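You operate a simulated robot arm through the tools that you are given. There is no shell and no other tool.

You are at the controls of a simulated robot arm. One attempt, no reset.

## Task
Sand the dried glue off the sample from the green tray.
Fine: first hold it on the small former with the middle clamp alone, then sand, then unclamp it; put the sanding block back. Set down upright: sanding block. What is to be rubbed or washed off counts as gone when no trace of it is left.

Only the result counts: the job must be done as asked and must still hold three seconds after the hand-in. Knocking over, shifting, dropping, spilling or breaking anything else fails it.

## Robot
A 6-joint arm with a two-finger gripper, fixed in place. Base frame: the origin is at the foot of the arm, x ahead of it, y to its left, z up; the work surface is at about z = 0.918. Lengths are in m, angles in rad, forces in N, time in s.
With the tool pointing down near the work surface it reaches from about 0.38 to 0.86 m from the base axis. Its first joint turns from -2.897 to 2.897 rad. Payload 2.45 kg.
The tool frame sits at the grasp point between the pads (the TCP): z along the fingers, y along the line on which they close. The tips reach 0.02 m beyond it. The gripper opens to 0.14 m. The gripper's body begins 0.168 m behind the TCP.
Orientation is told as [roll, pitch, yaw] about the base's x, y, z axes, in that order, counted from this pose: with the fingers straight down and closing along the base's y, the tool's x points along the base's -x, its y along +y and its z along -z.

## Interface
- The arm moves only by the tool jog_arm. Its argument "plan" is a list of rows, each a list of 7 numbers: the shift along the tool's x, y, z in m, then the turn, a rotation vector about the tool's x, y, z in rad, then the finger opening in m, from 0 to 0.14. In form: [[dx, dy, dz, ax, ay, az, jaw], ...]. A call has 1 to 20 rows; each row shifts and turns the commanded pose from where the row before left it, along the tool's axes as they then stand. Each row takes 0.2 s and may step no farther than 0.05 m and 0.15 rad from the row before; otherwise, or with a gripper value out of range, the whole call is refused. Where a pose cannot be reached the arm comes as near as it can. A force on the tool above 70 N (or 10 N above the force at the start of the call, whichever is more), or a blocked arm, ends the call early, and 0.2 s more pass. Each finger travels about 0.045 m/s and halts on what it meets, pressing with about 40 N; the grip force reading is that of the motor and also rises with nothing between the fingers. The clock runs only during rows and for 0.2 s after the last one: add rows that do not move to give the fingers time. The reply holds the time, the measured pose of the TCP, the force on the tool along the base axes, the opening and the grip force, in the units named above and with some noise, with the torque about the TCP (base axes, N m) and any sound that the robot's microphone picked up, and new pictures: "pictures" is both (left out), scene, wrist or none.
- Cameras (640 x 400 px; columns grow to the right, rows downward): "scene" is fixed at [0.3923, 0.6451, 1.5653]; the picture's right is [-0.97, -0.25, 0.00], its down [-0.15, 0.56, -0.81] and it looks along [0.21, -0.79, -0.58] (base axes); focal length 328 px, centre (320, 200). "wrist" rides on the gripper at [0.078, 0.011, -0.209] in the tool frame; the picture's right is [-0.14, 0.99, 0.00], its down [-0.92, -0.13, -0.37] and it looks along [-0.37, -0.05, 0.93] (tool axes); focal length 280 px, centre (320, 200). There is no depth. A picture from a camera that has moved, and an enlarged one, comes with that camera's place and axes in the base frame and with its lens. The place of the scene camera against the robot may be out by one fixed shift of up to 0.018 m in any direction.
- lift_body(by): slides the trunk up (or, below 0, down) by that many m; the arm rides with it, the base frame stays. It gives what a move gives, with no picture.
- inspect(camera, box): a new picture of the part [left, top, right, bottom] of that camera's present view, enlarged. No time passes.
- hand_in(): hands the job in; it is judged then, once.

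Places have to be worked out from the pictures, the camera data and where the tool is seen. Open the gripper and draw the arm clear of the work before you hand the job in, unless the task says otherwise.

The tools are called after "Request:" as name(argument=value, ...) on one line, values as JSON. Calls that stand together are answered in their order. jog_arm: Moves the arm, as the interface text tells. Its arguments: {"type":"object","properties":{"plan":{"type":"array","items":{"type":"array","items":{"type":"number"}}},"pictures":{"type":"string","enum":["both","scene","wrist","none"]}},"required":["plan"]} The other tools are called the same way: lift_body (by) slides the trunk up or down; inspect (camera, box) takes an enlarged picture of a part of a camera's view; hand_in () hands the job in.

At the start:

```text
t: 0.0
position: [0.5673, 0.1306, 1.2932]
tcp_rot: [0.0, -0.002, 0.0]
ft_force: [-0.8, 0.3, 0.1]
moment: [0.01, 0.01, 0.0]
width: 0.1398
finger_force: 0.0
trunk travel left (down, up): [-0.1, 0.13]
```

scene: 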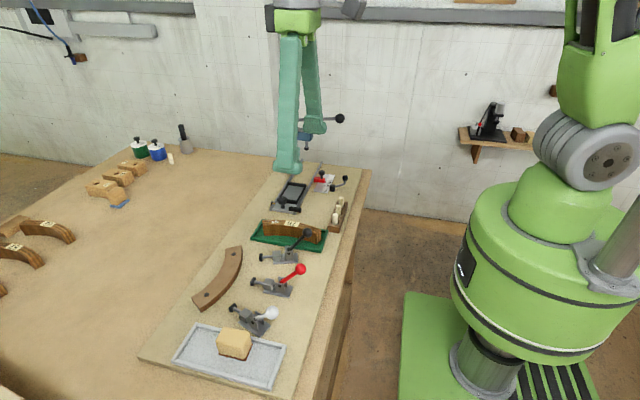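
wrist: 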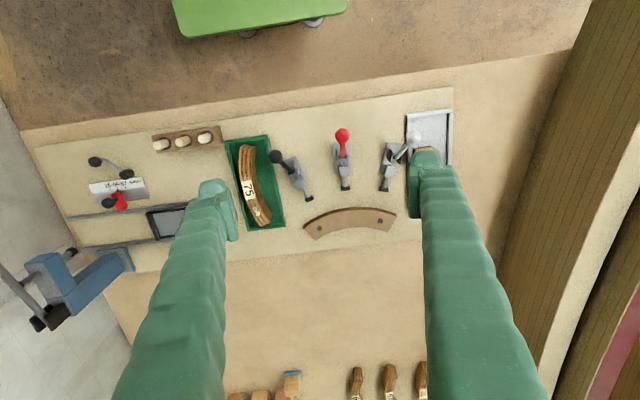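

The pictures show a board with a green tray holding curved samples, three toggle clamps (black, red, white) facing a curved former, and a sanding block in a grey tray. I'll look closer at each before moving.

Request:
inspect(camera="scene", box=[150, 160, 390, 310])

Request:
inspect(camera="scene", box=[140, 240, 340, 400])

Request:
inspect(camera="wrist", box=[210, 90, 470, 252])

Request:
inspect(camera="wrist", box=[30, 110, 230, 280])

Request:
inspect(camera="scene", box=[0, 120, 200, 300])

```text
2.67 times, centred on (270, 235) of scene
camera zoom: at [0.3923, 0.6451, 1.5653], right [-0.97, -0.25, 0.0], down [-0.15, 0.56, -0.81], along [0.21, -0.79, -0.58], focal length 874 px, centre (453, 107)
```

zoom: 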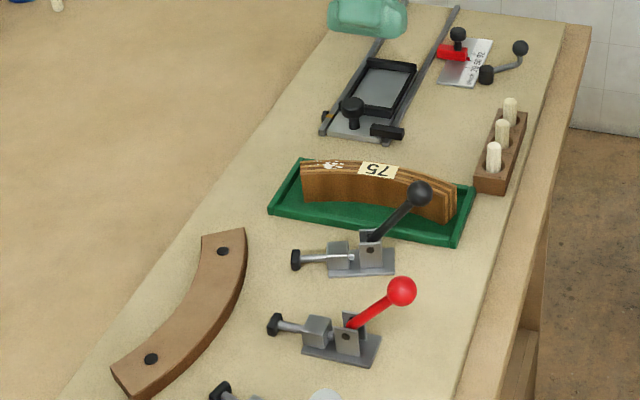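

```text
2.50 times, centred on (240, 320) of scene
camera zoom: at [0.3923, 0.6451, 1.5653], right [-0.97, -0.25, 0.0], down [-0.15, 0.56, -0.81], along [0.21, -0.79, -0.58], focal length 820 px, centre (520, -100)
```

zoom: 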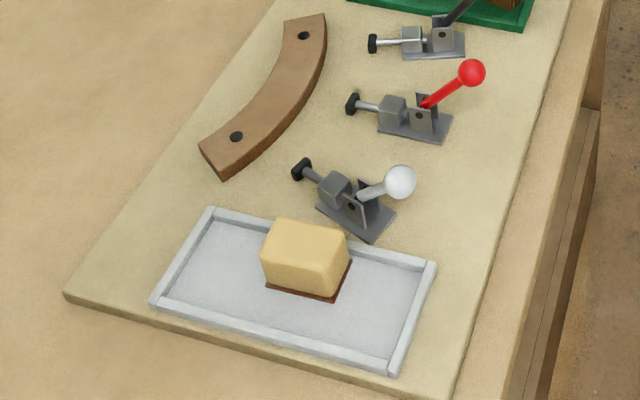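

```text
2.46 times, centred on (340, 171) of wrist
camera zoom: at [0.4893, 0.1431, 1.5018], right [0.14, 0.99, 0.0], down [0.92, -0.13, 0.37], along [0.37, -0.05, -0.93], focal length 690 px, centre (271, 271)
```

zoom: 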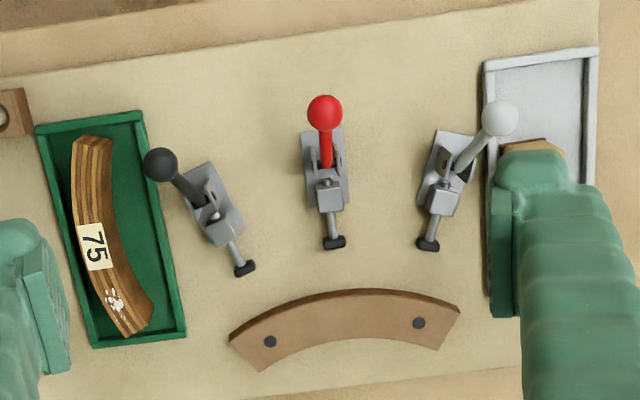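

```text
2.35 times, centred on (130, 195) of wrist
camera zoom: at [0.4893, 0.1431, 1.5018], right [0.14, 0.99, 0.0], down [0.92, -0.13, 0.37], along [0.37, -0.05, -0.93], focal length 660 px, centre (767, 212)
```

zoom: 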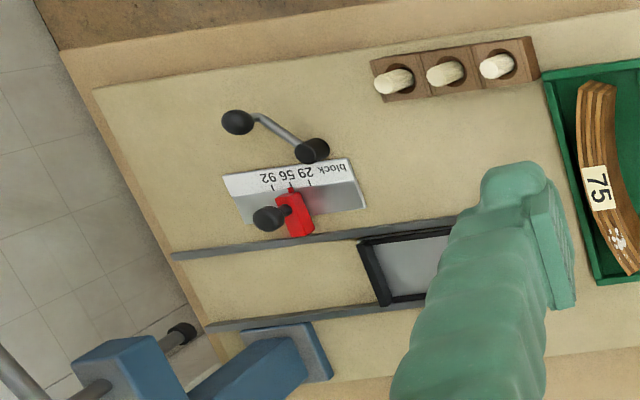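

```text
2.22 times, centred on (100, 210) of scene
camera zoom: at [0.3923, 0.6451, 1.5653], right [-0.97, -0.25, 0.0], down [-0.15, 0.56, -0.81], along [0.21, -0.79, -0.58], focal length 729 px, centre (809, 178)
```

zoom: 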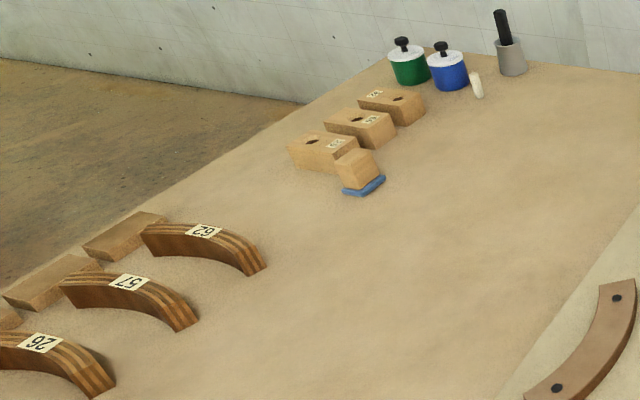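

The sample (75) stands on edge in the green tray with glue on its top near the far end. The former's convex side faces the clamps, about 5 cm in front of the red plunger. I move lower over the red clamp to measure it.

Request:
jog_arm(plan=[[-0.01, 0.01, 0.04, 0, 0, 0, 0.14], [-0.01, 0.01, 0.04, 0, 0, 0, 0.14], [-0.01, 0.01, 0.04, 0, 0, 0, 0.14], [0, 0.005, 0.03, 0, 0, 0, 0.14], [0, 0, 0, 0, 0, 0, 0.14]])

```text
t: 1.2
position: [0.5974, 0.1663, 1.145]
tcp_rot: [0.0, 0.0, 0.001]
ft_force: [0.2, 0.2, 0.3]
moment: [0.02, -0.01, -0.01]
width: 0.1401
finger_force: 0.0
trunk travel left (down, up): [-0.1, 0.13]
camera wrist: at [0.5194, 0.1782, 1.3529], right [0.14, 0.99, 0.0], down [0.92, -0.13, 0.37], along [0.37, -0.05, -0.93], focal length 280 px, centre (320, 200)
```

scene: 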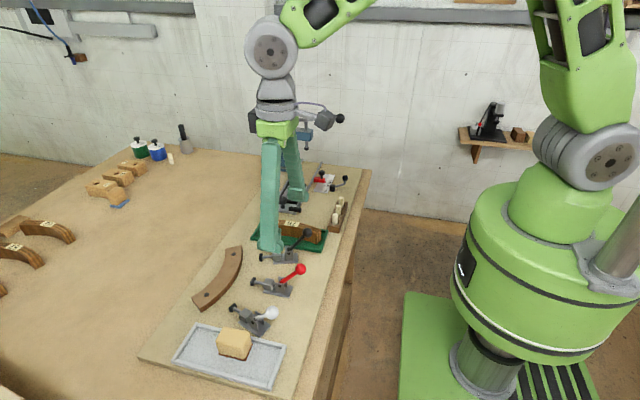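
wrist: 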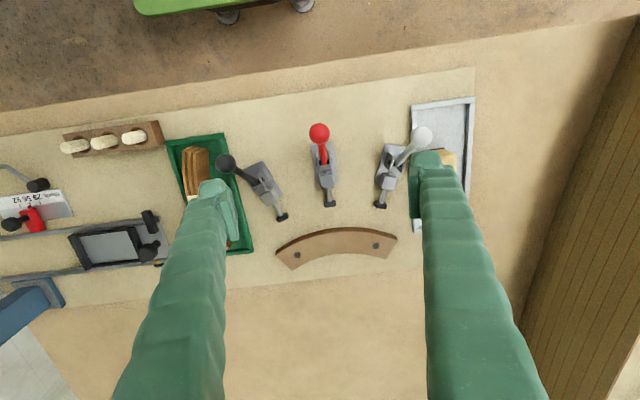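

I zoom in on the clamps, former and tray from here.

Request:
inspect(camera="wrist", box=[230, 110, 430, 280])

Request:
inspect(camera="scene", box=[180, 230, 330, 350])

```text
2.35 times, centred on (330, 195) of wrist
camera zoom: at [0.5194, 0.1782, 1.3529], right [0.14, 0.99, 0.0], down [0.92, -0.13, 0.37], along [0.37, -0.05, -0.93], focal length 660 px, centre (296, 212)
```

zoom: 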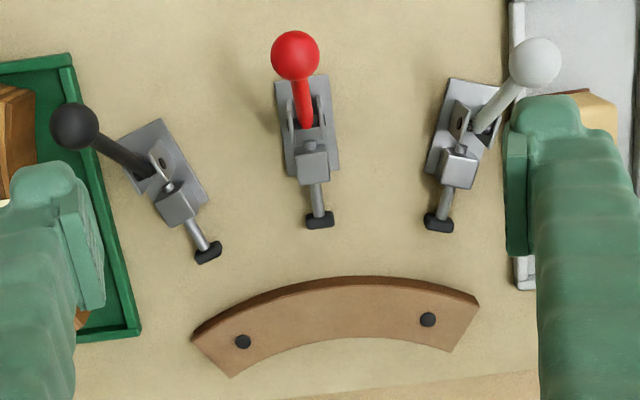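

```text
3.33 times, centred on (255, 290) of scene
camera zoom: at [0.3923, 0.6451, 1.5653], right [-0.97, -0.25, 0.0], down [-0.15, 0.56, -0.81], along [0.21, -0.79, -0.58], focal length 1093 px, centre (537, -100)
```

zoom: 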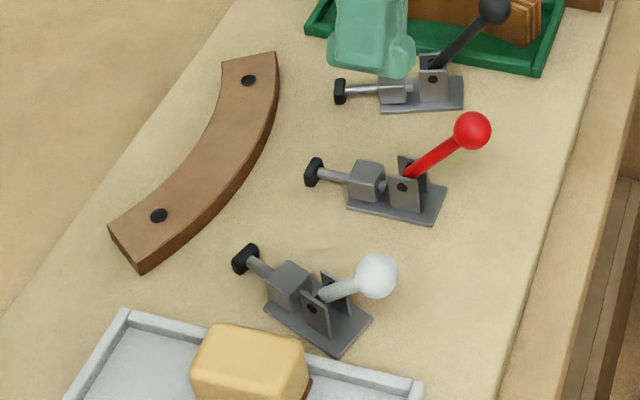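

The board layout is clear. Estimates: red ball about (0.572, 0.170, 0.995), red plunger tip at about x 0.69, former apex at about x 0.735. Next I move over the green tray to measure the sample.

Request:
jog_arm(plan=[[0, -0.046, 0, 0, 0, 0, 0.14], [0, -0.046, 0, 0, 0, 0, 0.14], [0, -0.046, 0, 0, 0, 0, 0.14], [0, -0.046, 0.01, 0, 0, 0, 0.14], [0, 0, 0, 0, 0, 0, 0.14]])

Request:
inspect(camera="wrist", box=[220, 80, 440, 280])

Request:
inspect(camera="scene", box=[220, 170, 380, 300])

```text
t: 2.4
position: [0.597, -0.0175, 1.1339]
tcp_rot: [0.0, -0.001, 0.001]
ft_force: [0.0, 0.3, -0.3]
moment: [-0.03, 0.01, 0.02]
width: 0.14
finger_force: 0.0
trunk travel left (down, up): [-0.1, 0.13]
camera wrist: at [0.5179, -0.0057, 1.3424], right [0.14, 0.99, 0.0], down [0.92, -0.13, 0.37], along [0.37, -0.05, -0.93], focal length 280 px, centre (320, 200)
```

scene: 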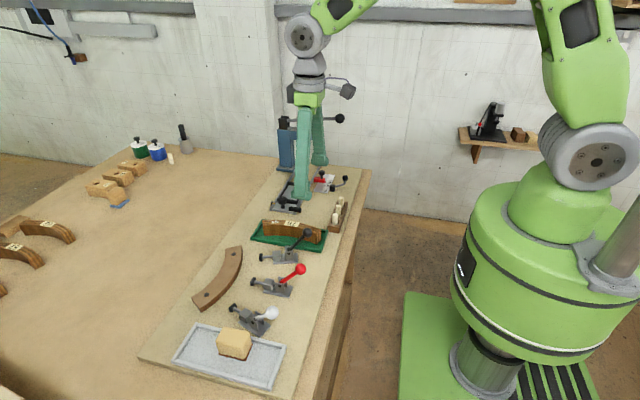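
wrist: 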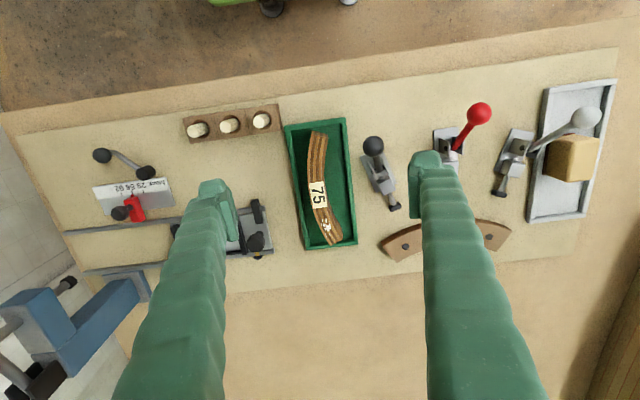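

```text
2.00 times, centred on (330, 180) of wrist
camera zoom: at [0.5179, -0.0057, 1.3424], right [0.14, 0.99, 0.0], down [0.92, -0.13, 0.37], along [0.37, -0.05, -0.93], focal length 561 px, centre (300, 240)
```

zoom: 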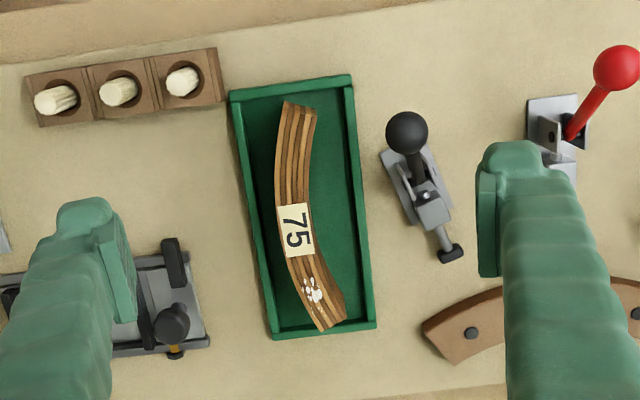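

```text
3.08 times, centred on (300, 235) of scene
camera zoom: at [0.3923, 0.6451, 1.5653], right [-0.97, -0.25, 0.0], down [-0.15, 0.56, -0.81], along [0.21, -0.79, -0.58], focal length 1009 px, centre (382, 92)
```

zoom: 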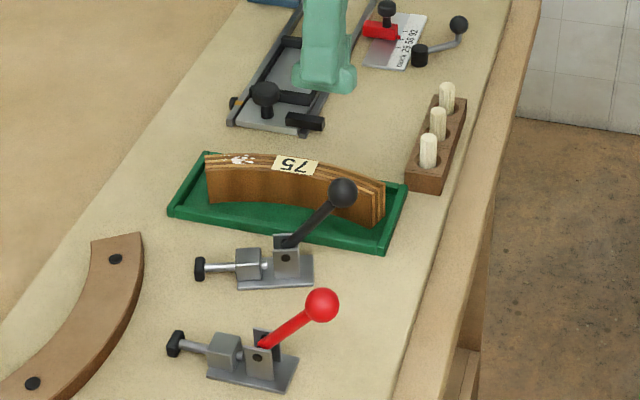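

By triangulation, the sample top is at z≈0.963, its middle at (0.656, -0.028), radius about 0.203 and thickness about 24 mm. The former is low (top z≈0.935), with its centre of curvature near (0.934, 0.170). I'll grip the sample 36 mm toward its near end, at (0.621, -0.026) with yaw -0.149, and stop above it first to check.

Request:
jog_arm(plan=[[-0.0237, -0.0082, 0.02, 0, 0, 0, 0.1], [0, 0, 0.03, 0, 0, 0.149, 0.06], [0, 0, 0.03, 0, 0, 0, 0.055], [0, 0, 0.025, 0, 0, 0, 0.055], [0, 0, 0, 0, 0, 0, 0.055], [0, 0, 0, 0, 0, 0, 0.055]])

Request:
inspect(camera="wrist", box=[200, 80, 440, 300])

Request:
inspect(camera="scene", box=[220, 170, 380, 290])

```text
t: 3.8
position: [0.6212, -0.026, 1.0285]
tcp_rot: [0.0, 0.001, -0.151]
ft_force: [-0.1, 0.3, 0.0]
moment: [-0.02, 0.0, 0.0]
width: 0.0548
finger_force: 0.1
trunk travel left (down, up): [-0.1, 0.13]
camera wrist: at [0.5454, -0.0025, 1.2366], right [0.28, 0.96, 0.0], down [0.89, -0.26, 0.37], along [0.35, -0.1, -0.93], focal length 280 px, centre (320, 200)
```

scene: 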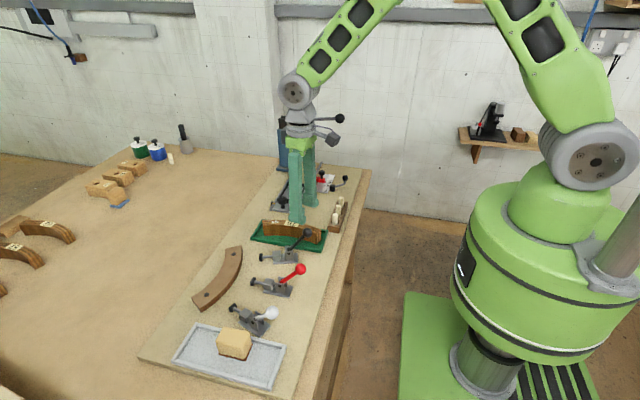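
wrist: 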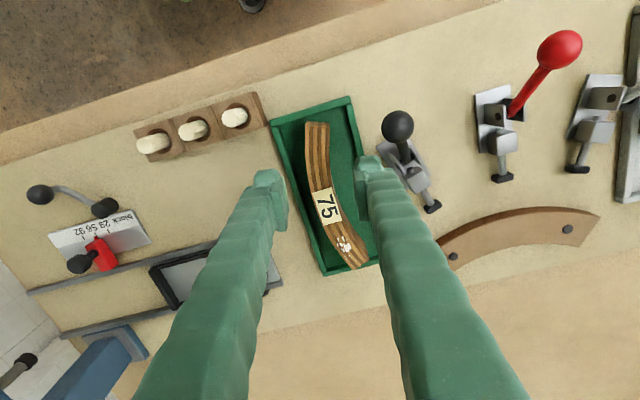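

```text
1.82 times, centred on (320, 190) of wrist
camera zoom: at [0.5454, -0.0025, 1.2366], right [0.28, 0.96, 0.0], down [0.89, -0.26, 0.37], along [0.35, -0.1, -0.93], focal length 510 px, centre (320, 218)
```

zoom: 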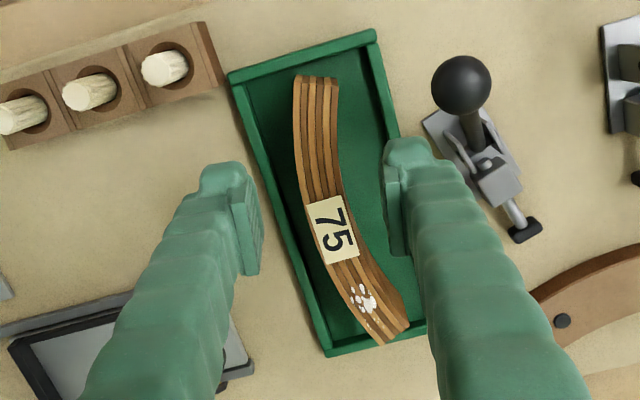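

```text
3.33 times, centred on (300, 230) of scene
camera zoom: at [0.3923, 0.6451, 1.5653], right [-0.97, -0.25, 0.0], down [-0.15, 0.56, -0.81], along [0.21, -0.79, -0.58], focal length 1093 px, centre (387, 100)
```

zoom: 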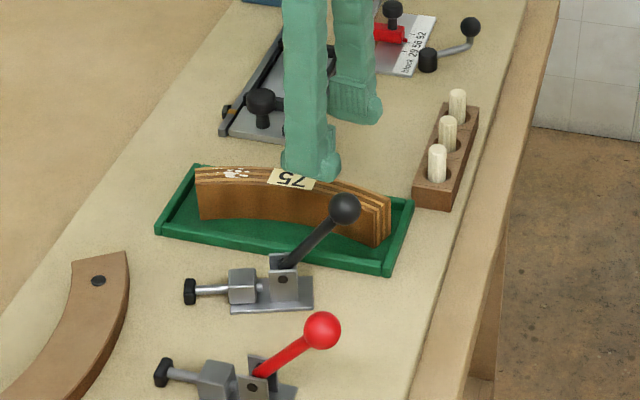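

The grip line is within about 1 mm of the sample's centre line. I descend to z≈0.962, which keeps the tips above the tray wall and leaves room for the former later, and close on the sample.

Request:
jog_arm(plan=[[0, 0, 0.03, 0, 0, 0, 0.055], [0, 0, 0.025, 0, 0, 0, 0.055], [0, 0, 0.0115, 0, 0, 0, 0.055], [0, 0, 0, 0, 0, 0, 0.055]], pictures="both")

Request:
inspect(camera="scene", box=[240, 190, 340, 260])

Request:
inspect(camera="wrist", box=[240, 80, 420, 300])

```text
t: 4.8
position: [0.6217, -0.0259, 0.9608]
tcp_rot: [-0.001, 0.001, -0.15]
ft_force: [0.0, -0.3, -0.3]
moment: [0.01, 0.02, 0.01]
width: 0.0549
finger_force: 0.1
trunk travel left (down, up): [-0.1, 0.13]
camera wrist: at [0.5455, -0.0033, 1.1701], right [0.28, 0.96, 0.0], down [0.89, -0.26, 0.37], along [0.35, -0.1, -0.93], focal length 280 px, centre (320, 200)
```

scene: 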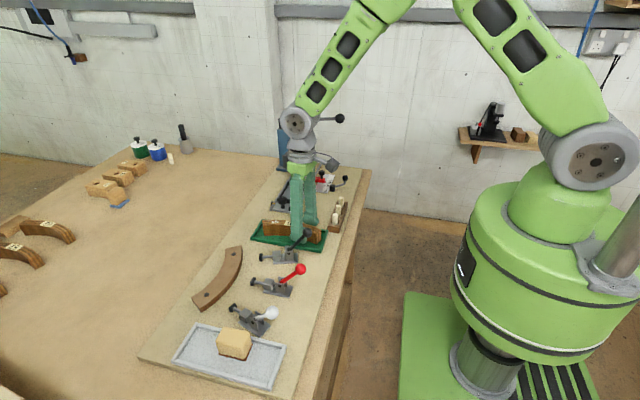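
wrist: 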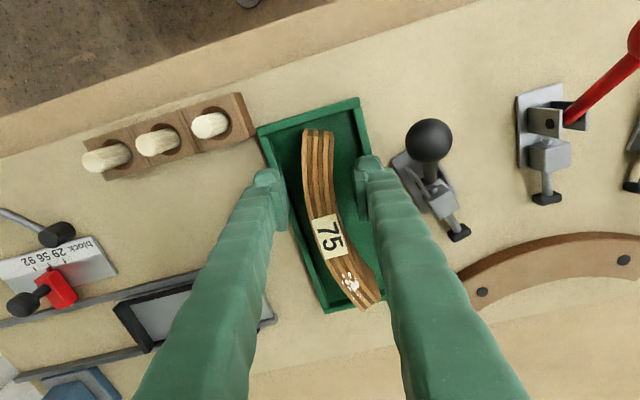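

```text
5.71 times, centred on (290, 225) of scene
camera zoom: at [0.3923, 0.6451, 1.5653], right [-0.97, -0.25, 0.0], down [-0.15, 0.56, -0.81], along [0.21, -0.79, -0.58], focal length 1874 px, centre (491, 57)
```

zoom: 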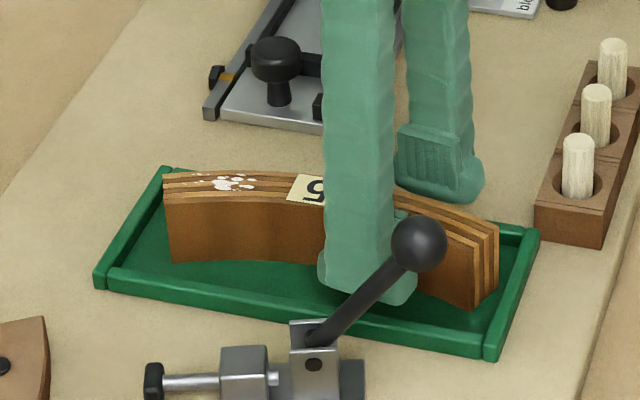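

```text
1.82 times, centred on (330, 190) of wrist
camera zoom: at [0.5455, -0.0033, 1.1701], right [0.28, 0.96, 0.0], down [0.89, -0.26, 0.37], along [0.35, -0.1, -0.93], focal length 510 px, centre (302, 218)
```

zoom: 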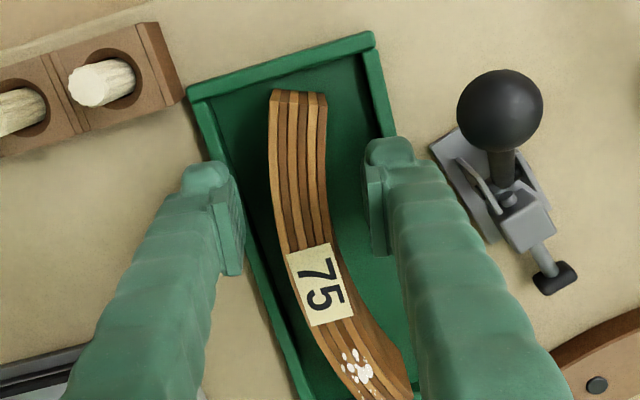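

The tips now straddle the sample about 20 mm below its top and are centred on it. I close the fingers.

Request:
jog_arm(plan=[[0, 0, 0, 0, 0, 0, 0.03], [0, 0, 0, 0, 0, 0, 0.01], [0, 0, 0, 0, 0, 0, 0.01], [0, 0, 0, 0, 0, 0, 0.01], [0, 0, 0, 0, 0, 0, 0.01]], pictures="wrist")

```text
t: 6.0
position: [0.6225, -0.0268, 0.962]
tcp_rot: [0.0, 0.0, -0.151]
ft_force: [0.3, 0.1, -0.5]
moment: [0.02, 0.01, 0.01]
width: 0.0235
finger_force: 40.0
trunk travel left (down, up): [-0.1, 0.13]
camera wrist: at [0.5454, -0.0033, 1.1704], right [0.28, 0.96, 0.0], down [0.89, -0.26, 0.37], along [0.35, -0.1, -0.93], focal length 280 px, centre (320, 200)
```

wrist: 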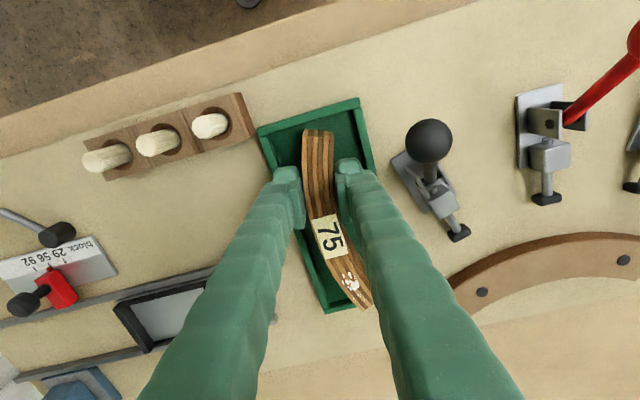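

The sample is gripped at a width of 23.5 mm. I lift it straight up, clear of the clamp handles.

Request:
jog_arm(plan=[[0, 0, -0.01, 0, 0, 0, 0.01], [0, 0, -0.03, 0, 0, 0, 0.01], [0, 0, -0.04, 0, 0, 0, 0.01], [0, 0, -0.04, 0, 0, 0, 0.01], [0, 0, 0, 0, 0, 0, 0.01]], pictures="both")

Request:
inspect(camera="scene", box=[230, 150, 350, 270])

```text
t: 7.2
position: [0.6229, -0.0264, 1.0823]
tcp_rot: [0.0, 0.0, -0.15]
ft_force: [0.0, 0.2, -1.6]
moment: [-0.03, 0.03, -0.01]
width: 0.0234
finger_force: 40.0
trunk travel left (down, up): [-0.1, 0.13]
camera wrist: at [0.5464, -0.0037, 1.2915], right [0.28, 0.96, 0.0], down [0.89, -0.26, 0.37], along [0.35, -0.1, -0.93], focal length 280 px, centre (320, 200)
```

scene: 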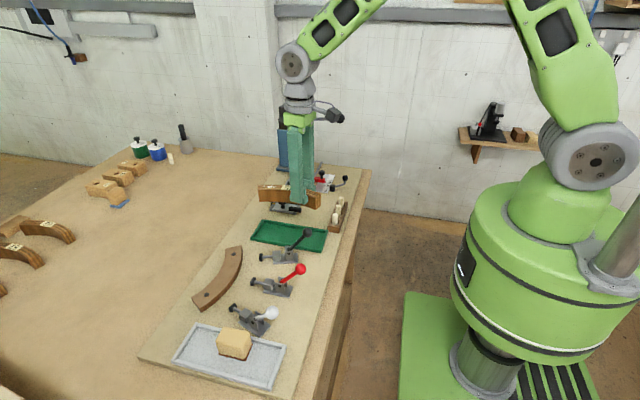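
wrist: 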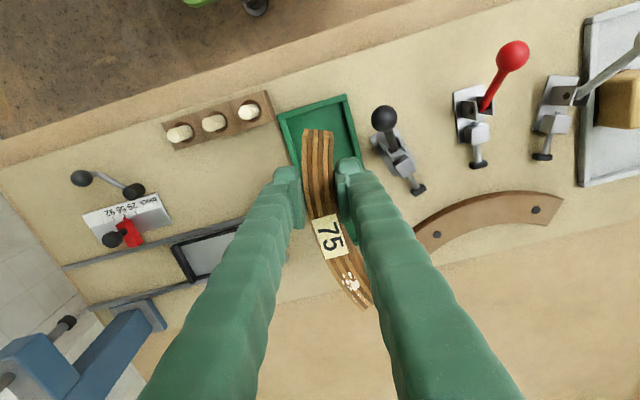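

```text
3.33 times, centred on (290, 210) of scene
camera zoom: at [0.3923, 0.6451, 1.5653], right [-0.97, -0.25, 0.0], down [-0.15, 0.56, -0.81], along [0.21, -0.79, -0.58], focal length 1093 px, centre (420, 167)
```

zoom: 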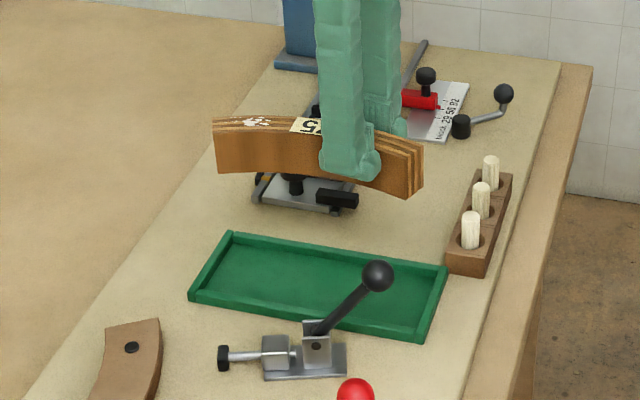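

The sample is held level. I carry it at height to (0.722, 0.205) and turn it by -1.596 rad so that its concave side faces the former.

Request:
jog_arm(plan=[[-0.0106, 0.0406, 0, 0, 0, 0, 0.01], [-0.0106, 0.0406, 0, 0, 0, 0, 0.01], [-0.0106, 0.0406, 0, 0, 0, 0, 0.01], [-0.0106, 0.0406, 0, 0, 0, 0, 0.01], [-0.0106, 0.0406, 0, 0, 0, 0, 0.01], [-0.0106, 0.0406, 0, 0, 0, 0, 0.01], [0, 0, 0, 0, 0, 0.1451, 0.01], [0, 0, 0, 0, 0, 0.1451, 0.01], [0, 0, 0, 0, 0, 0.1451, 0.01], [0, 0, 0, 0, 0, 0.1451, 0.01], [0, 0, 0, 0, 0, 0.1451, 0.01], [0, 0, 0, 0, 0, 0.1451, 0.01], [0, 0, 0, 0, 0, 0.1451, 0.01], [0, 0, 0, 0, 0, 0.1451, 0.01], [0, 0, 0, 0, 0, 0.1451, 0.01], [0, 0, 0, 0, 0, 0.1451, 0.01], [0, 0, 0, 0, 0, 0.1451, 0.01], [0, 0, 0, 0, 0, 0, 0.01]], pictures="both")

Request:
inspect(camera="wrist", box=[200, 60, 440, 300])

Request:
inspect(camera="scene", box=[170, 170, 330, 340])

```text
t: 11.0
position: [0.7204, 0.2054, 1.0813]
tcp_rot: [-0.002, 0.002, -1.746]
ft_force: [-0.4, 0.8, -1.3]
moment: [0.06, -0.01, 0.04]
width: 0.0233
finger_force: 39.8
trunk travel left (down, up): [-0.1, 0.13]
camera wrist: at [0.745, 0.2816, 1.2902], right [0.95, -0.31, 0.0], down [-0.29, -0.88, 0.37], along [-0.11, -0.35, -0.93], focal length 280 px, centre (320, 200)
```

scene: 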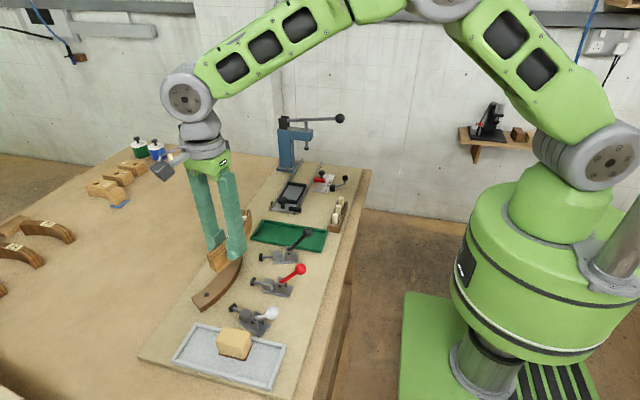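
wrist: 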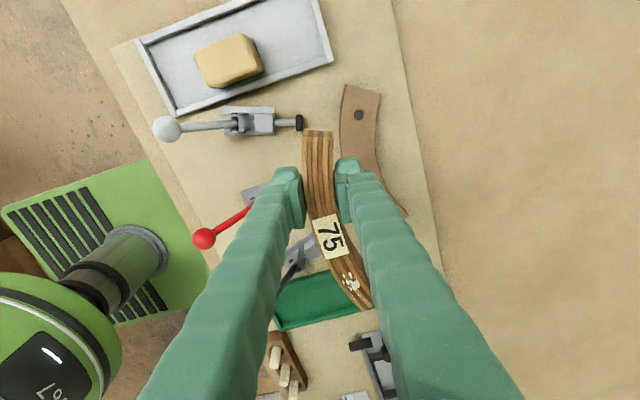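

```text
1.67 times, centred on (320, 180) of wrist
camera zoom: at [0.745, 0.2816, 1.2902], right [0.95, -0.31, 0.0], down [-0.29, -0.88, 0.37], along [-0.11, -0.35, -0.93], focal length 467 px, centre (320, 233)
```

zoom: 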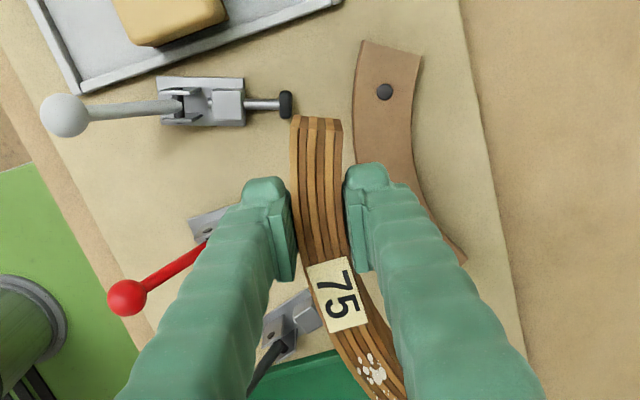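

```text
2.35 times, centred on (250, 255) of scene
camera zoom: at [0.3923, 0.6451, 1.5653], right [-0.97, -0.25, 0.0], down [-0.15, 0.56, -0.81], along [0.21, -0.79, -0.58], focal length 772 px, centre (485, 71)
```

zoom: 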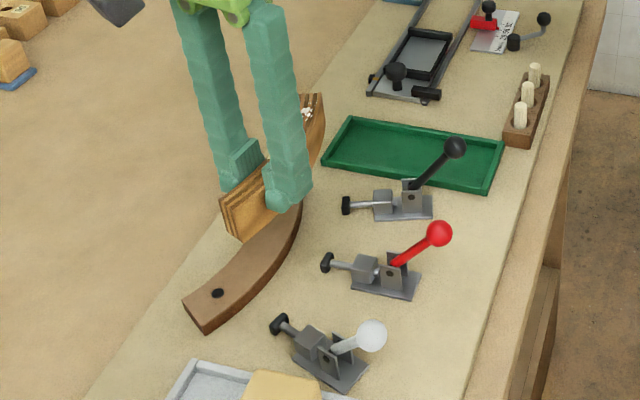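

The sample hangs over the gap between the plungers and the former, correctly turned. I lower it to about 0.99 at x≈0.726, leaving roughly 9 mm clearance on each side, and check.

Request:
jog_arm(plan=[[0.001, 0.0055, 0.02, 0, 0, 0, 0.01], [0, 0, 0.03, 0, 0, 0, 0.01], [0, 0, 0.025, 0, 0, 0, 0.01], [0, 0, 0.015, 0, 0, 0, 0.01], [0, 0, 0, 0, 0, 0, 0.01]], pictures="both")

Request:
inspect(camera="wrist", box=[220, 80, 420, 260])

Request:
inspect(camera="scene", box=[170, 220, 310, 330])

```text
t: 12.2
position: [0.7237, 0.2045, 0.9911]
tcp_rot: [0.002, 0.001, -1.745]
ft_force: [-0.6, 0.5, -0.8]
moment: [0.07, 0.0, 0.01]
width: 0.0234
finger_force: 40.2
trunk travel left (down, up): [-0.1, 0.13]
camera wrist: at [0.7486, 0.2816, 1.2006], right [0.95, -0.31, 0.0], down [-0.29, -0.88, 0.37], along [-0.11, -0.35, -0.93], focal length 280 px, centre (320, 200)
```

scene: 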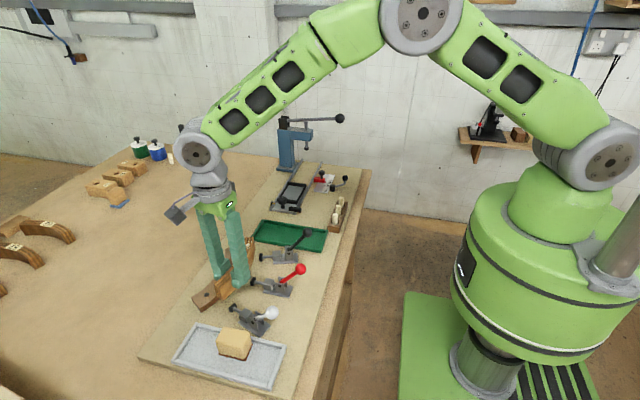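
wrist: 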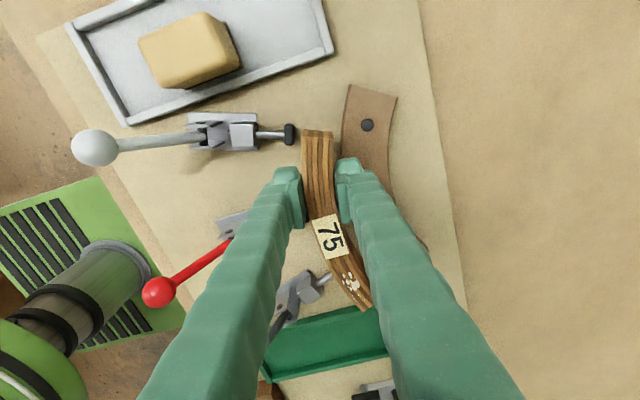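

```text
2.22 times, centred on (320, 170) of wrist
camera zoom: at [0.7486, 0.2816, 1.2006], right [0.95, -0.31, 0.0], down [-0.29, -0.88, 0.37], along [-0.11, -0.35, -0.93], focal length 623 px, centre (320, 267)
```

zoom: 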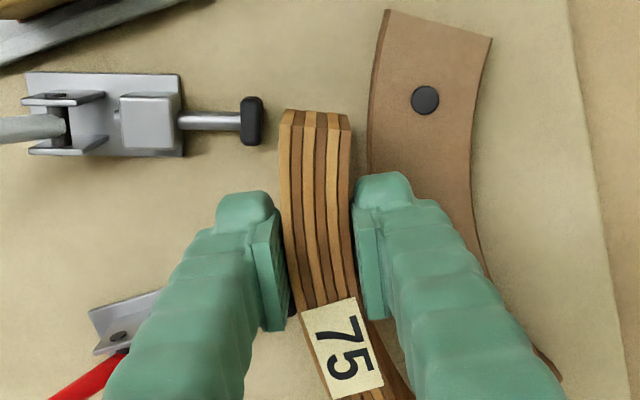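

```text
3.64 times, centred on (240, 275) of scene
camera zoom: at [0.3923, 0.6451, 1.5653], right [-0.97, -0.25, 0.0], down [-0.15, 0.56, -0.81], along [0.21, -0.79, -0.58], focal length 1192 px, centre (611, -73)
```

zoom: 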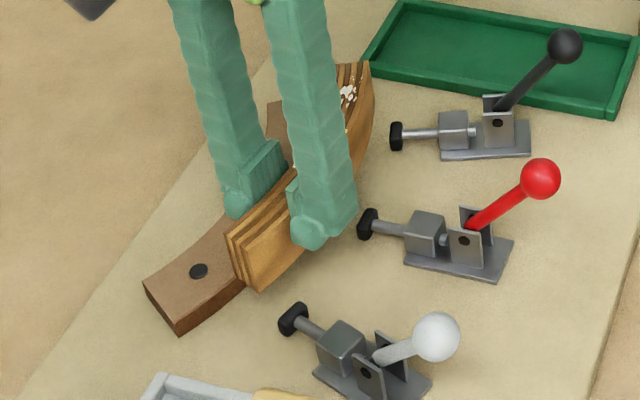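

Measured from this view, the former apex is at x≈0.744 and the white plunger's front at 0.714. I shift 3.5 mm back so the inner finger clears the former, then lower to about 0.966 while watching the force.

Request:
jog_arm(plan=[[-0.0006, -0.0034, 0, 0, 0, 0, 0.01], [0, 0, 0.012, 0, 0, 0, 0.01], [0, 0, 0.012, 0, 0, 0, 0.01], [0, 0, 0, 0, 0, 0, 0.01]], pictures="wrist")

Request:
jog_arm(plan=[[0, 0, 0.002, 0, 0, 0, 0.01], [0, 0, 0, 0, 0, 0, 0.01]], pictures="none")

Request:
jog_arm(plan=[[0, 0, 0.0015, 0, 0, 0, 0.01], [0, 0, 0, 0, 0, 0, 0.01]], pictures="none")

```text
t: 13.2
position: [0.7213, 0.2077, 0.9679]
tcp_rot: [-0.001, 0.0, -1.745]
ft_force: [0.1, -0.4, 0.2]
moment: [0.06, -0.01, 0.01]
width: 0.023
finger_force: 40.2
trunk travel left (down, up): [-0.1, 0.13]
camera wrist: at [0.7464, 0.2823, 1.1766], right [0.95, -0.31, 0.0], down [-0.29, -0.88, 0.37], along [-0.11, -0.35, -0.93], focal length 280 px, centre (320, 200)
```

wrist: 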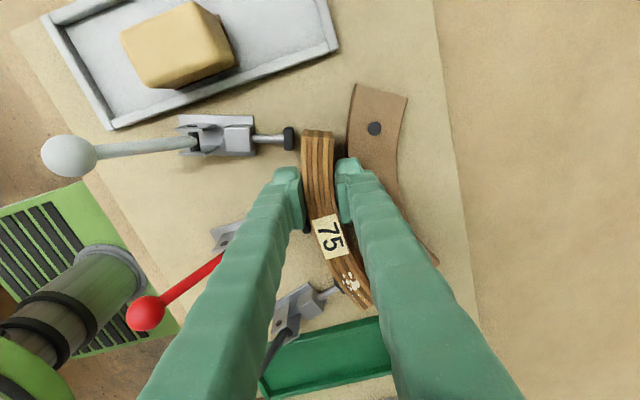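

```text
t: 13.8
position: [0.7218, 0.2054, 0.9662]
tcp_rot: [0.0, 0.0, -1.746]
ft_force: [-0.4, 0.5, -1.2]
moment: [0.03, 0.01, 0.01]
width: 0.023
finger_force: 40.0
trunk travel left (down, up): [-0.1, 0.13]
```

```text
t: 14.4
position: [0.7229, 0.2064, 0.9646]
tcp_rot: [-0.001, 0.0, -1.746]
ft_force: [-0.2, -0.4, -0.4]
moment: [0.03, 0.05, -0.02]
width: 0.0233
finger_force: 40.1
trunk travel left (down, up): [-0.1, 0.13]
```

There is no contact yet at 0.9646, so I continue in small steps.

Request:
jog_arm(plan=[[0, 0, 0.0015, 0, 0, 0, 0.01], [0, 0, 0, 0, 0, 0, 0.01]], pictures="none")

Request:
jog_arm(plan=[[0, 0, 0.001, 0, 0, 0, 0.01], [0, 0, 0, 0, 0, 0, 0.01]], pictures="none")

Request:
jog_arm(plan=[[0, 0, 0.001, 0, 0, 0, 0.01], [0, 0, 0, 0, 0, 0, 0.01]], pictures="none")

Request:
jog_arm(plan=[[0, 0, 0.001, 0, 0, 0, 0.01], [0, 0, 0, 0, 0, 0, 0.01]], pictures="wrist")

```text
t: 15.0
position: [0.7232, 0.2062, 0.9612]
tcp_rot: [0.0, 0.0, -1.745]
ft_force: [-0.1, -0.2, -1.5]
moment: [0.04, -0.02, 0.0]
width: 0.0234
finger_force: 39.9
trunk travel left (down, up): [-0.1, 0.13]
```

```text
t: 15.6
position: [0.7241, 0.2062, 0.9601]
tcp_rot: [0.0, -0.002, -1.745]
ft_force: [-0.1, 0.2, -0.9]
moment: [0.02, 0.02, -0.01]
width: 0.0234
finger_force: 40.1
trunk travel left (down, up): [-0.1, 0.13]
```

```text
t: 16.2
position: [0.7234, 0.206, 0.96]
tcp_rot: [0.0, 0.0, -1.747]
ft_force: [0.3, -0.6, -1.8]
moment: [0.03, 0.0, 0.0]
width: 0.0231
finger_force: 40.2
trunk travel left (down, up): [-0.1, 0.13]
```

```text
t: 16.8
position: [0.7239, 0.2066, 0.9591]
tcp_rot: [-0.001, -0.001, -1.746]
ft_force: [-0.5, 0.3, -1.2]
moment: [0.04, -0.01, 0.0]
width: 0.0231
finger_force: 40.1
trunk travel left (down, up): [-0.1, 0.13]
camera wrist: at [0.7468, 0.2819, 1.1677], right [0.95, -0.31, 0.0], down [-0.29, -0.88, 0.37], along [-0.11, -0.35, -0.93], focal length 280 px, centre (320, 200)
```

wrist: 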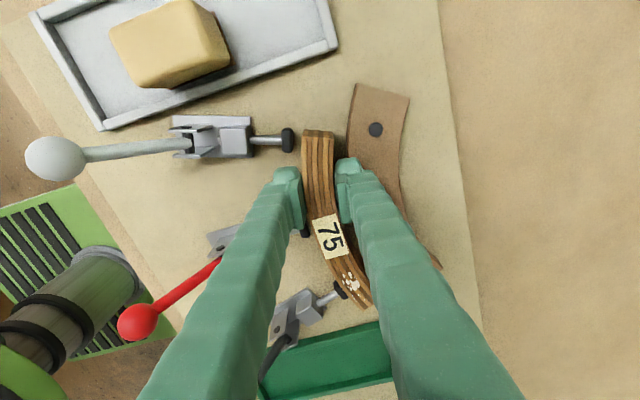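

Request:
inspect(camera="wrist", box=[270, 80, 420, 240])

Request:
inspect(camera="scene", box=[180, 230, 300, 330])

```text
2.50 times, centred on (345, 160) of wrist
camera zoom: at [0.7468, 0.2819, 1.1677], right [0.95, -0.31, 0.0], down [-0.29, -0.88, 0.37], along [-0.11, -0.35, -0.93], focal length 701 px, centre (258, 300)
```

zoom: 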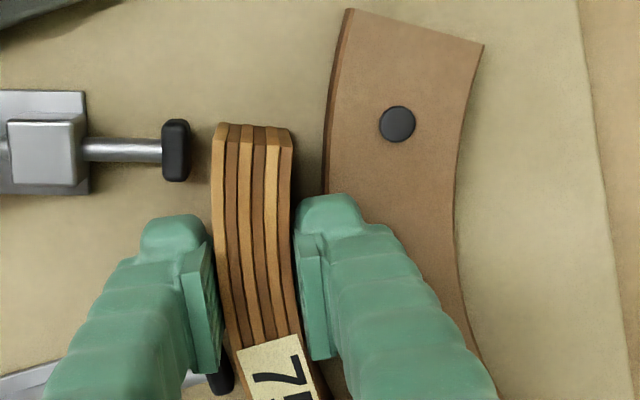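

```text
4.00 times, centred on (240, 280) of scene
camera zoom: at [0.3923, 0.6451, 1.5653], right [-0.97, -0.25, 0.0], down [-0.15, 0.56, -0.81], along [0.21, -0.79, -0.58], focal length 1312 px, centre (640, -120)
```

zoom: 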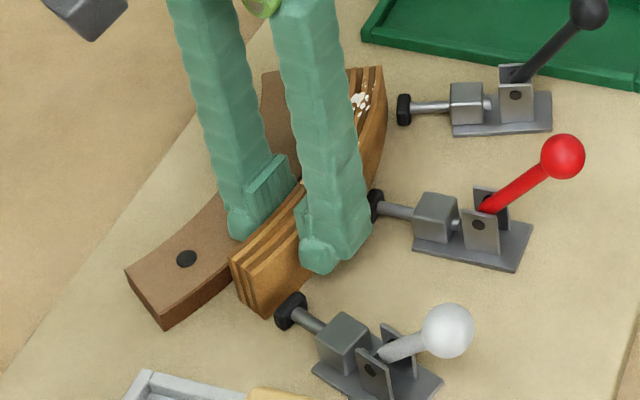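

No contact yet, but the inner finger still slightly overhangs the former. I shift 3 mm more toward the clamps and continue down.

Request:
jog_arm(plan=[[-0.0005, -0.003, 0, 0, 0, 0, 0.01], [0, 0, 0.001, 0, 0, 0, 0.01], [0, 0, 0, 0, 0, 0, 0.01]], pictures="none")

Request:
jog_arm(plan=[[0, 0, 0.001, 0, 0, 0, 0.01], [0, 0, 0, 0, 0, 0, 0.01]], pictures="none")

Request:
jog_arm(plan=[[0, 0, 0.001, 0, 0, 0, 0.01], [0, 0, 0, 0, 0, 0, 0.01]], pictures="none")

Request:
jog_arm(plan=[[0, 0, 0.001, 0, 0, 0, 0.01], [0, 0, 0, 0, 0, 0, 0.01]], pictures="none")

```text
t: 17.6
position: [0.7199, 0.2058, 0.9587]
tcp_rot: [0.0, -0.001, -1.746]
ft_force: [-0.8, 2.0, 1.5]
moment: [-0.29, 0.0, 0.0]
width: 0.0237
finger_force: 39.8
trunk travel left (down, up): [-0.1, 0.13]
```

```text
t: 18.2
position: [0.7199, 0.204, 0.9588]
tcp_rot: [0.003, -0.002, -1.745]
ft_force: [-1.2, 1.4, 8.6]
moment: [-0.59, 0.16, -0.04]
width: 0.0233
finger_force: 39.4
trunk travel left (down, up): [-0.1, 0.13]
```

```text
t: 18.8
position: [0.7192, 0.2053, 0.9578]
tcp_rot: [0.003, 0.002, -1.745]
ft_force: [-0.9, 3.0, 18.1]
moment: [-0.31, 0.15, -0.06]
width: 0.0234
finger_force: 40.5
trunk travel left (down, up): [-0.1, 0.13]
```

```text
t: 19.4
position: [0.7193, 0.2061, 0.9581]
tcp_rot: [0.004, 0.001, -1.746]
ft_force: [1.1, 1.9, 32.1]
moment: [-0.23, 0.07, -0.04]
width: 0.0233
finger_force: 39.7
trunk travel left (down, up): [-0.1, 0.13]
```

The sample rests on the board at TCP z≈0.9585. I unload, open slightly, raise the fingers 6 mm for a shallower grip above the former's top, and close again.

Request:
jog_arm(plan=[[0, 0, -0.003, 0, 0, 0, 0.01], [0, 0, 0, 0, 0, 0, 0.0265], [0, 0, 0, 0, 0, 0, 0.0265], [0, 0, -0.003, 0, 0, 0, 0.0265], [0, 0, -0.0035, 0, 0, 0, 0.0265], [0, 0, 0, 0, 0, 0, 0.0265]], pictures="both")

Request:
inspect(camera="wrist", box=[270, 80, 420, 320])

Request:
inspect(camera="scene", box=[180, 230, 300, 330])

```text
t: 20.8
position: [0.7202, 0.2058, 0.965]
tcp_rot: [0.002, -0.001, -1.744]
ft_force: [-0.5, -0.6, 0.0]
moment: [0.0, 0.02, 0.01]
width: 0.0266
finger_force: 0.1
trunk travel left (down, up): [-0.1, 0.13]
camera wrist: at [0.7437, 0.2818, 1.1735], right [0.95, -0.31, 0.0], down [-0.29, -0.88, 0.37], along [-0.11, -0.35, -0.93], focal length 280 px, centre (320, 200)
```

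scene: 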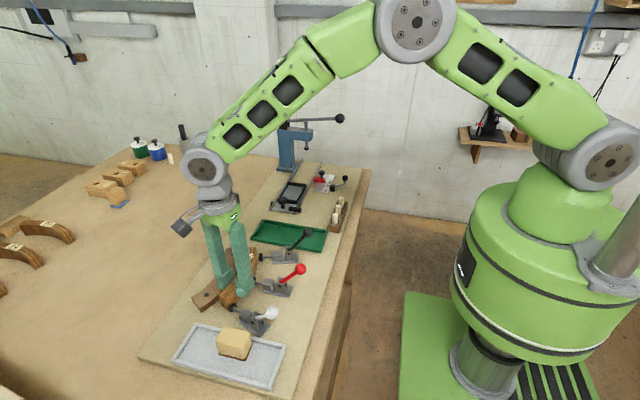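
wrist: 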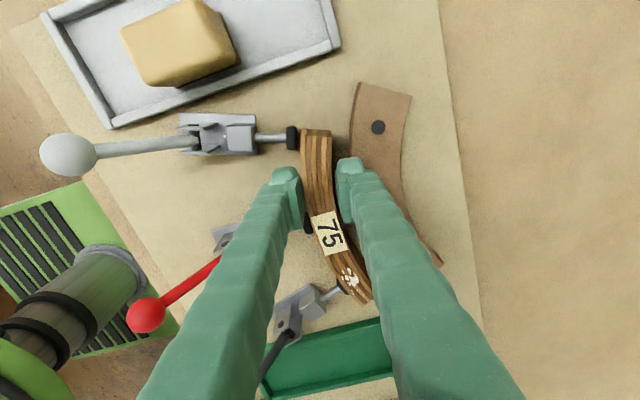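

```text
1.67 times, centred on (345, 200) of wrist
camera zoom: at [0.7437, 0.2818, 1.1735], right [0.95, -0.31, 0.0], down [-0.29, -0.88, 0.37], along [-0.11, -0.35, -0.93], focal length 467 px, centre (278, 200)
```

zoom: 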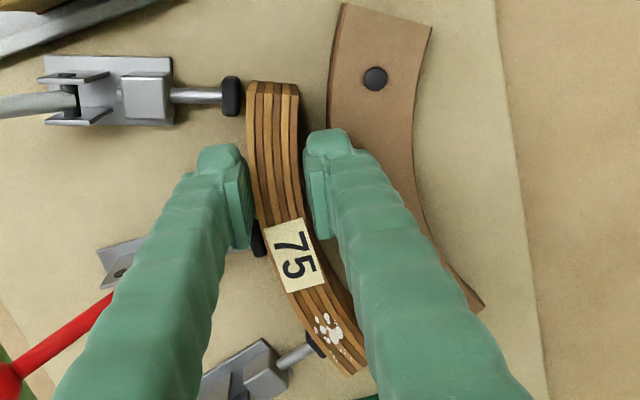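

```text
4.00 times, centred on (240, 280) of scene
camera zoom: at [0.3923, 0.6451, 1.5653], right [-0.97, -0.25, 0.0], down [-0.15, 0.56, -0.81], along [0.21, -0.79, -0.58], focal length 1312 px, centre (640, -120)
```

zoom: 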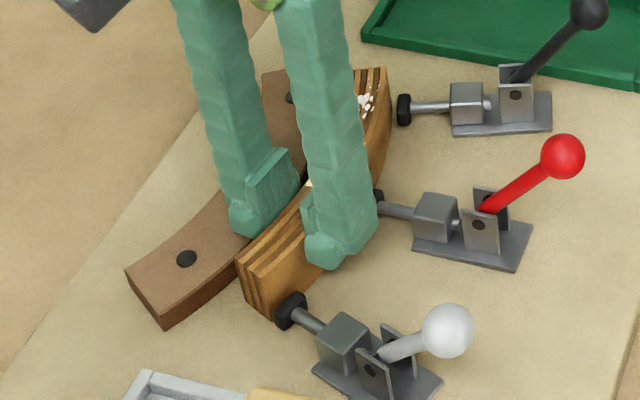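

The sample stands freely on the board. I re-grip it, lift 1 mm, and move it toward the former in steps until there is contact.

Request:
jog_arm(plan=[[0, 0, 0, 0, 0, 0, 0.01], [0, 0, 0, 0, 0, 0, 0.01], [0, 0, -0.001, 0, 0, 0, 0.01], [0.0009, 0.0049, 0, 0, 0, 0, 0.01], [0.0009, 0.0049, 0, 0, 0, 0, 0.01], [0, 0, 0, 0, 0, 0, 0.01]], pictures="none")

Request:
jog_arm(plan=[[0.0004, 0.002, 0, 0, 0, 0, 0.01], [0, 0, 0, 0, 0, 0, 0.01]], pictures="none")

Request:
jog_arm(plan=[[0.0002, 0.001, 0, 0, 0, 0, 0.01], [0, 0, 0, 0, 0, 0, 0.01]], pictures="wrist")

Request:
inspect(camera="wrist", box=[270, 80, 420, 320])

```text
t: 22.2
position: [0.7306, 0.2068, 0.9655]
tcp_rot: [0.001, 0.0, -1.746]
ft_force: [0.0, 0.9, -0.1]
moment: [0.0, 0.01, -0.02]
width: 0.0233
finger_force: 40.2
trunk travel left (down, up): [-0.1, 0.13]
```

```text
t: 22.8
position: [0.7321, 0.2055, 0.9655]
tcp_rot: [0.001, 0.001, -1.746]
ft_force: [0.3, -0.2, -1.1]
moment: [0.02, 0.0, 0.0]
width: 0.0232
finger_force: 40.0
trunk travel left (down, up): [-0.1, 0.13]
```

```text
t: 23.4
position: [0.7327, 0.2064, 0.9657]
tcp_rot: [0.0, -0.001, -1.746]
ft_force: [-0.1, 0.4, -0.4]
moment: [0.08, 0.0, 0.01]
width: 0.0231
finger_force: 39.8
trunk travel left (down, up): [-0.1, 0.13]
camera wrist: at [0.757, 0.2816, 1.1748], right [0.95, -0.31, 0.0], down [-0.29, -0.88, 0.37], along [-0.11, -0.35, -0.93], focal length 280 px, centre (320, 200)
```

wrist: 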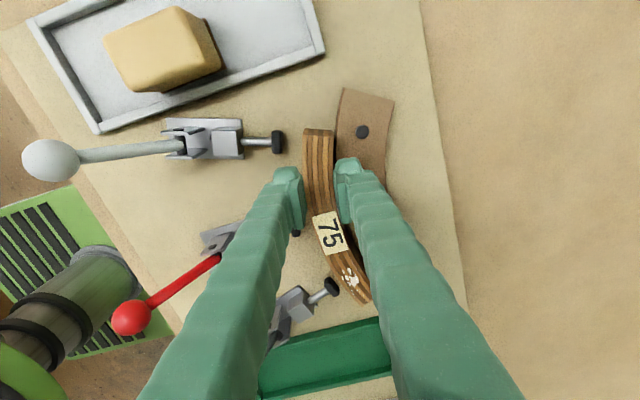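

```text
1.67 times, centred on (345, 200) of wrist
camera zoom: at [0.757, 0.2816, 1.1748], right [0.95, -0.31, 0.0], down [-0.29, -0.88, 0.37], along [-0.11, -0.35, -0.93], focal length 467 px, centre (278, 200)
```

zoom: 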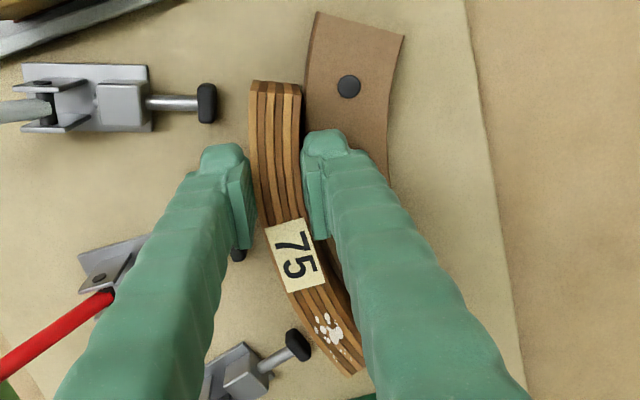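

The gap to the former is now only a few millimetres, so I continue in 1 mm steps.

Request:
jog_arm(plan=[[0.0002, 0.001, 0, 0, 0, 0, 0.01], [0, 0, 0, 0, 0, 0, 0.01]], pictures="none")

Request:
jog_arm(plan=[[0.0002, 0.001, 0, 0, 0, 0, 0.01], [0, 0, 0, 0, 0, 0, 0.01]], pictures="none")

Request:
jog_arm(plan=[[0.0002, 0.001, 0, 0, 0, 0, 0.01], [0, 0, 0, 0, 0, 0, 0.01]], pictures="none")

Request:
jog_arm(plan=[[0.0002, 0.001, 0, 0, 0, 0, 0.01], [0, 0, 0, 0, 0, 0, 0.01]], pictures="wrist")

```text
t: 24.0
position: [0.7337, 0.2072, 0.9657]
tcp_rot: [-0.001, 0.001, -1.746]
ft_force: [-0.2, -0.6, 0.1]
moment: [0.05, 0.02, -0.01]
width: 0.0234
finger_force: 39.7
trunk travel left (down, up): [-0.1, 0.13]
```

```text
t: 24.6
position: [0.7345, 0.2055, 0.9659]
tcp_rot: [0.0, 0.0, -1.747]
ft_force: [-0.9, -0.3, -0.5]
moment: [0.03, 0.02, -0.02]
width: 0.0234
finger_force: 40.1
trunk travel left (down, up): [-0.1, 0.13]
```

```text
t: 25.2
position: [0.7353, 0.206, 0.9657]
tcp_rot: [0.0, 0.001, -1.745]
ft_force: [-1.8, 0.1, -0.3]
moment: [0.05, 0.06, 0.05]
width: 0.0233
finger_force: 39.7
trunk travel left (down, up): [-0.1, 0.13]
```

```text
t: 25.8
position: [0.7358, 0.2061, 0.9643]
tcp_rot: [-0.001, 0.001, -1.746]
ft_force: [-8.4, -0.3, -0.8]
moment: [0.06, 0.21, 0.17]
width: 0.0233
finger_force: 40.5
trunk travel left (down, up): [-0.1, 0.13]
camera wrist: at [0.7602, 0.282, 1.1746], right [0.95, -0.31, 0.0], down [-0.28, -0.88, 0.37], along [-0.11, -0.35, -0.93], focal length 280 px, centre (320, 200)
```

wrist: 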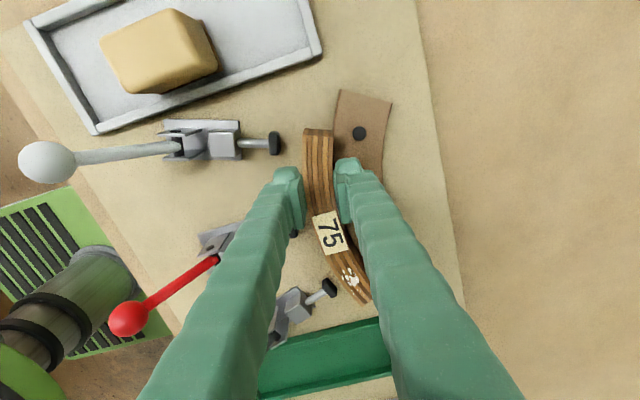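

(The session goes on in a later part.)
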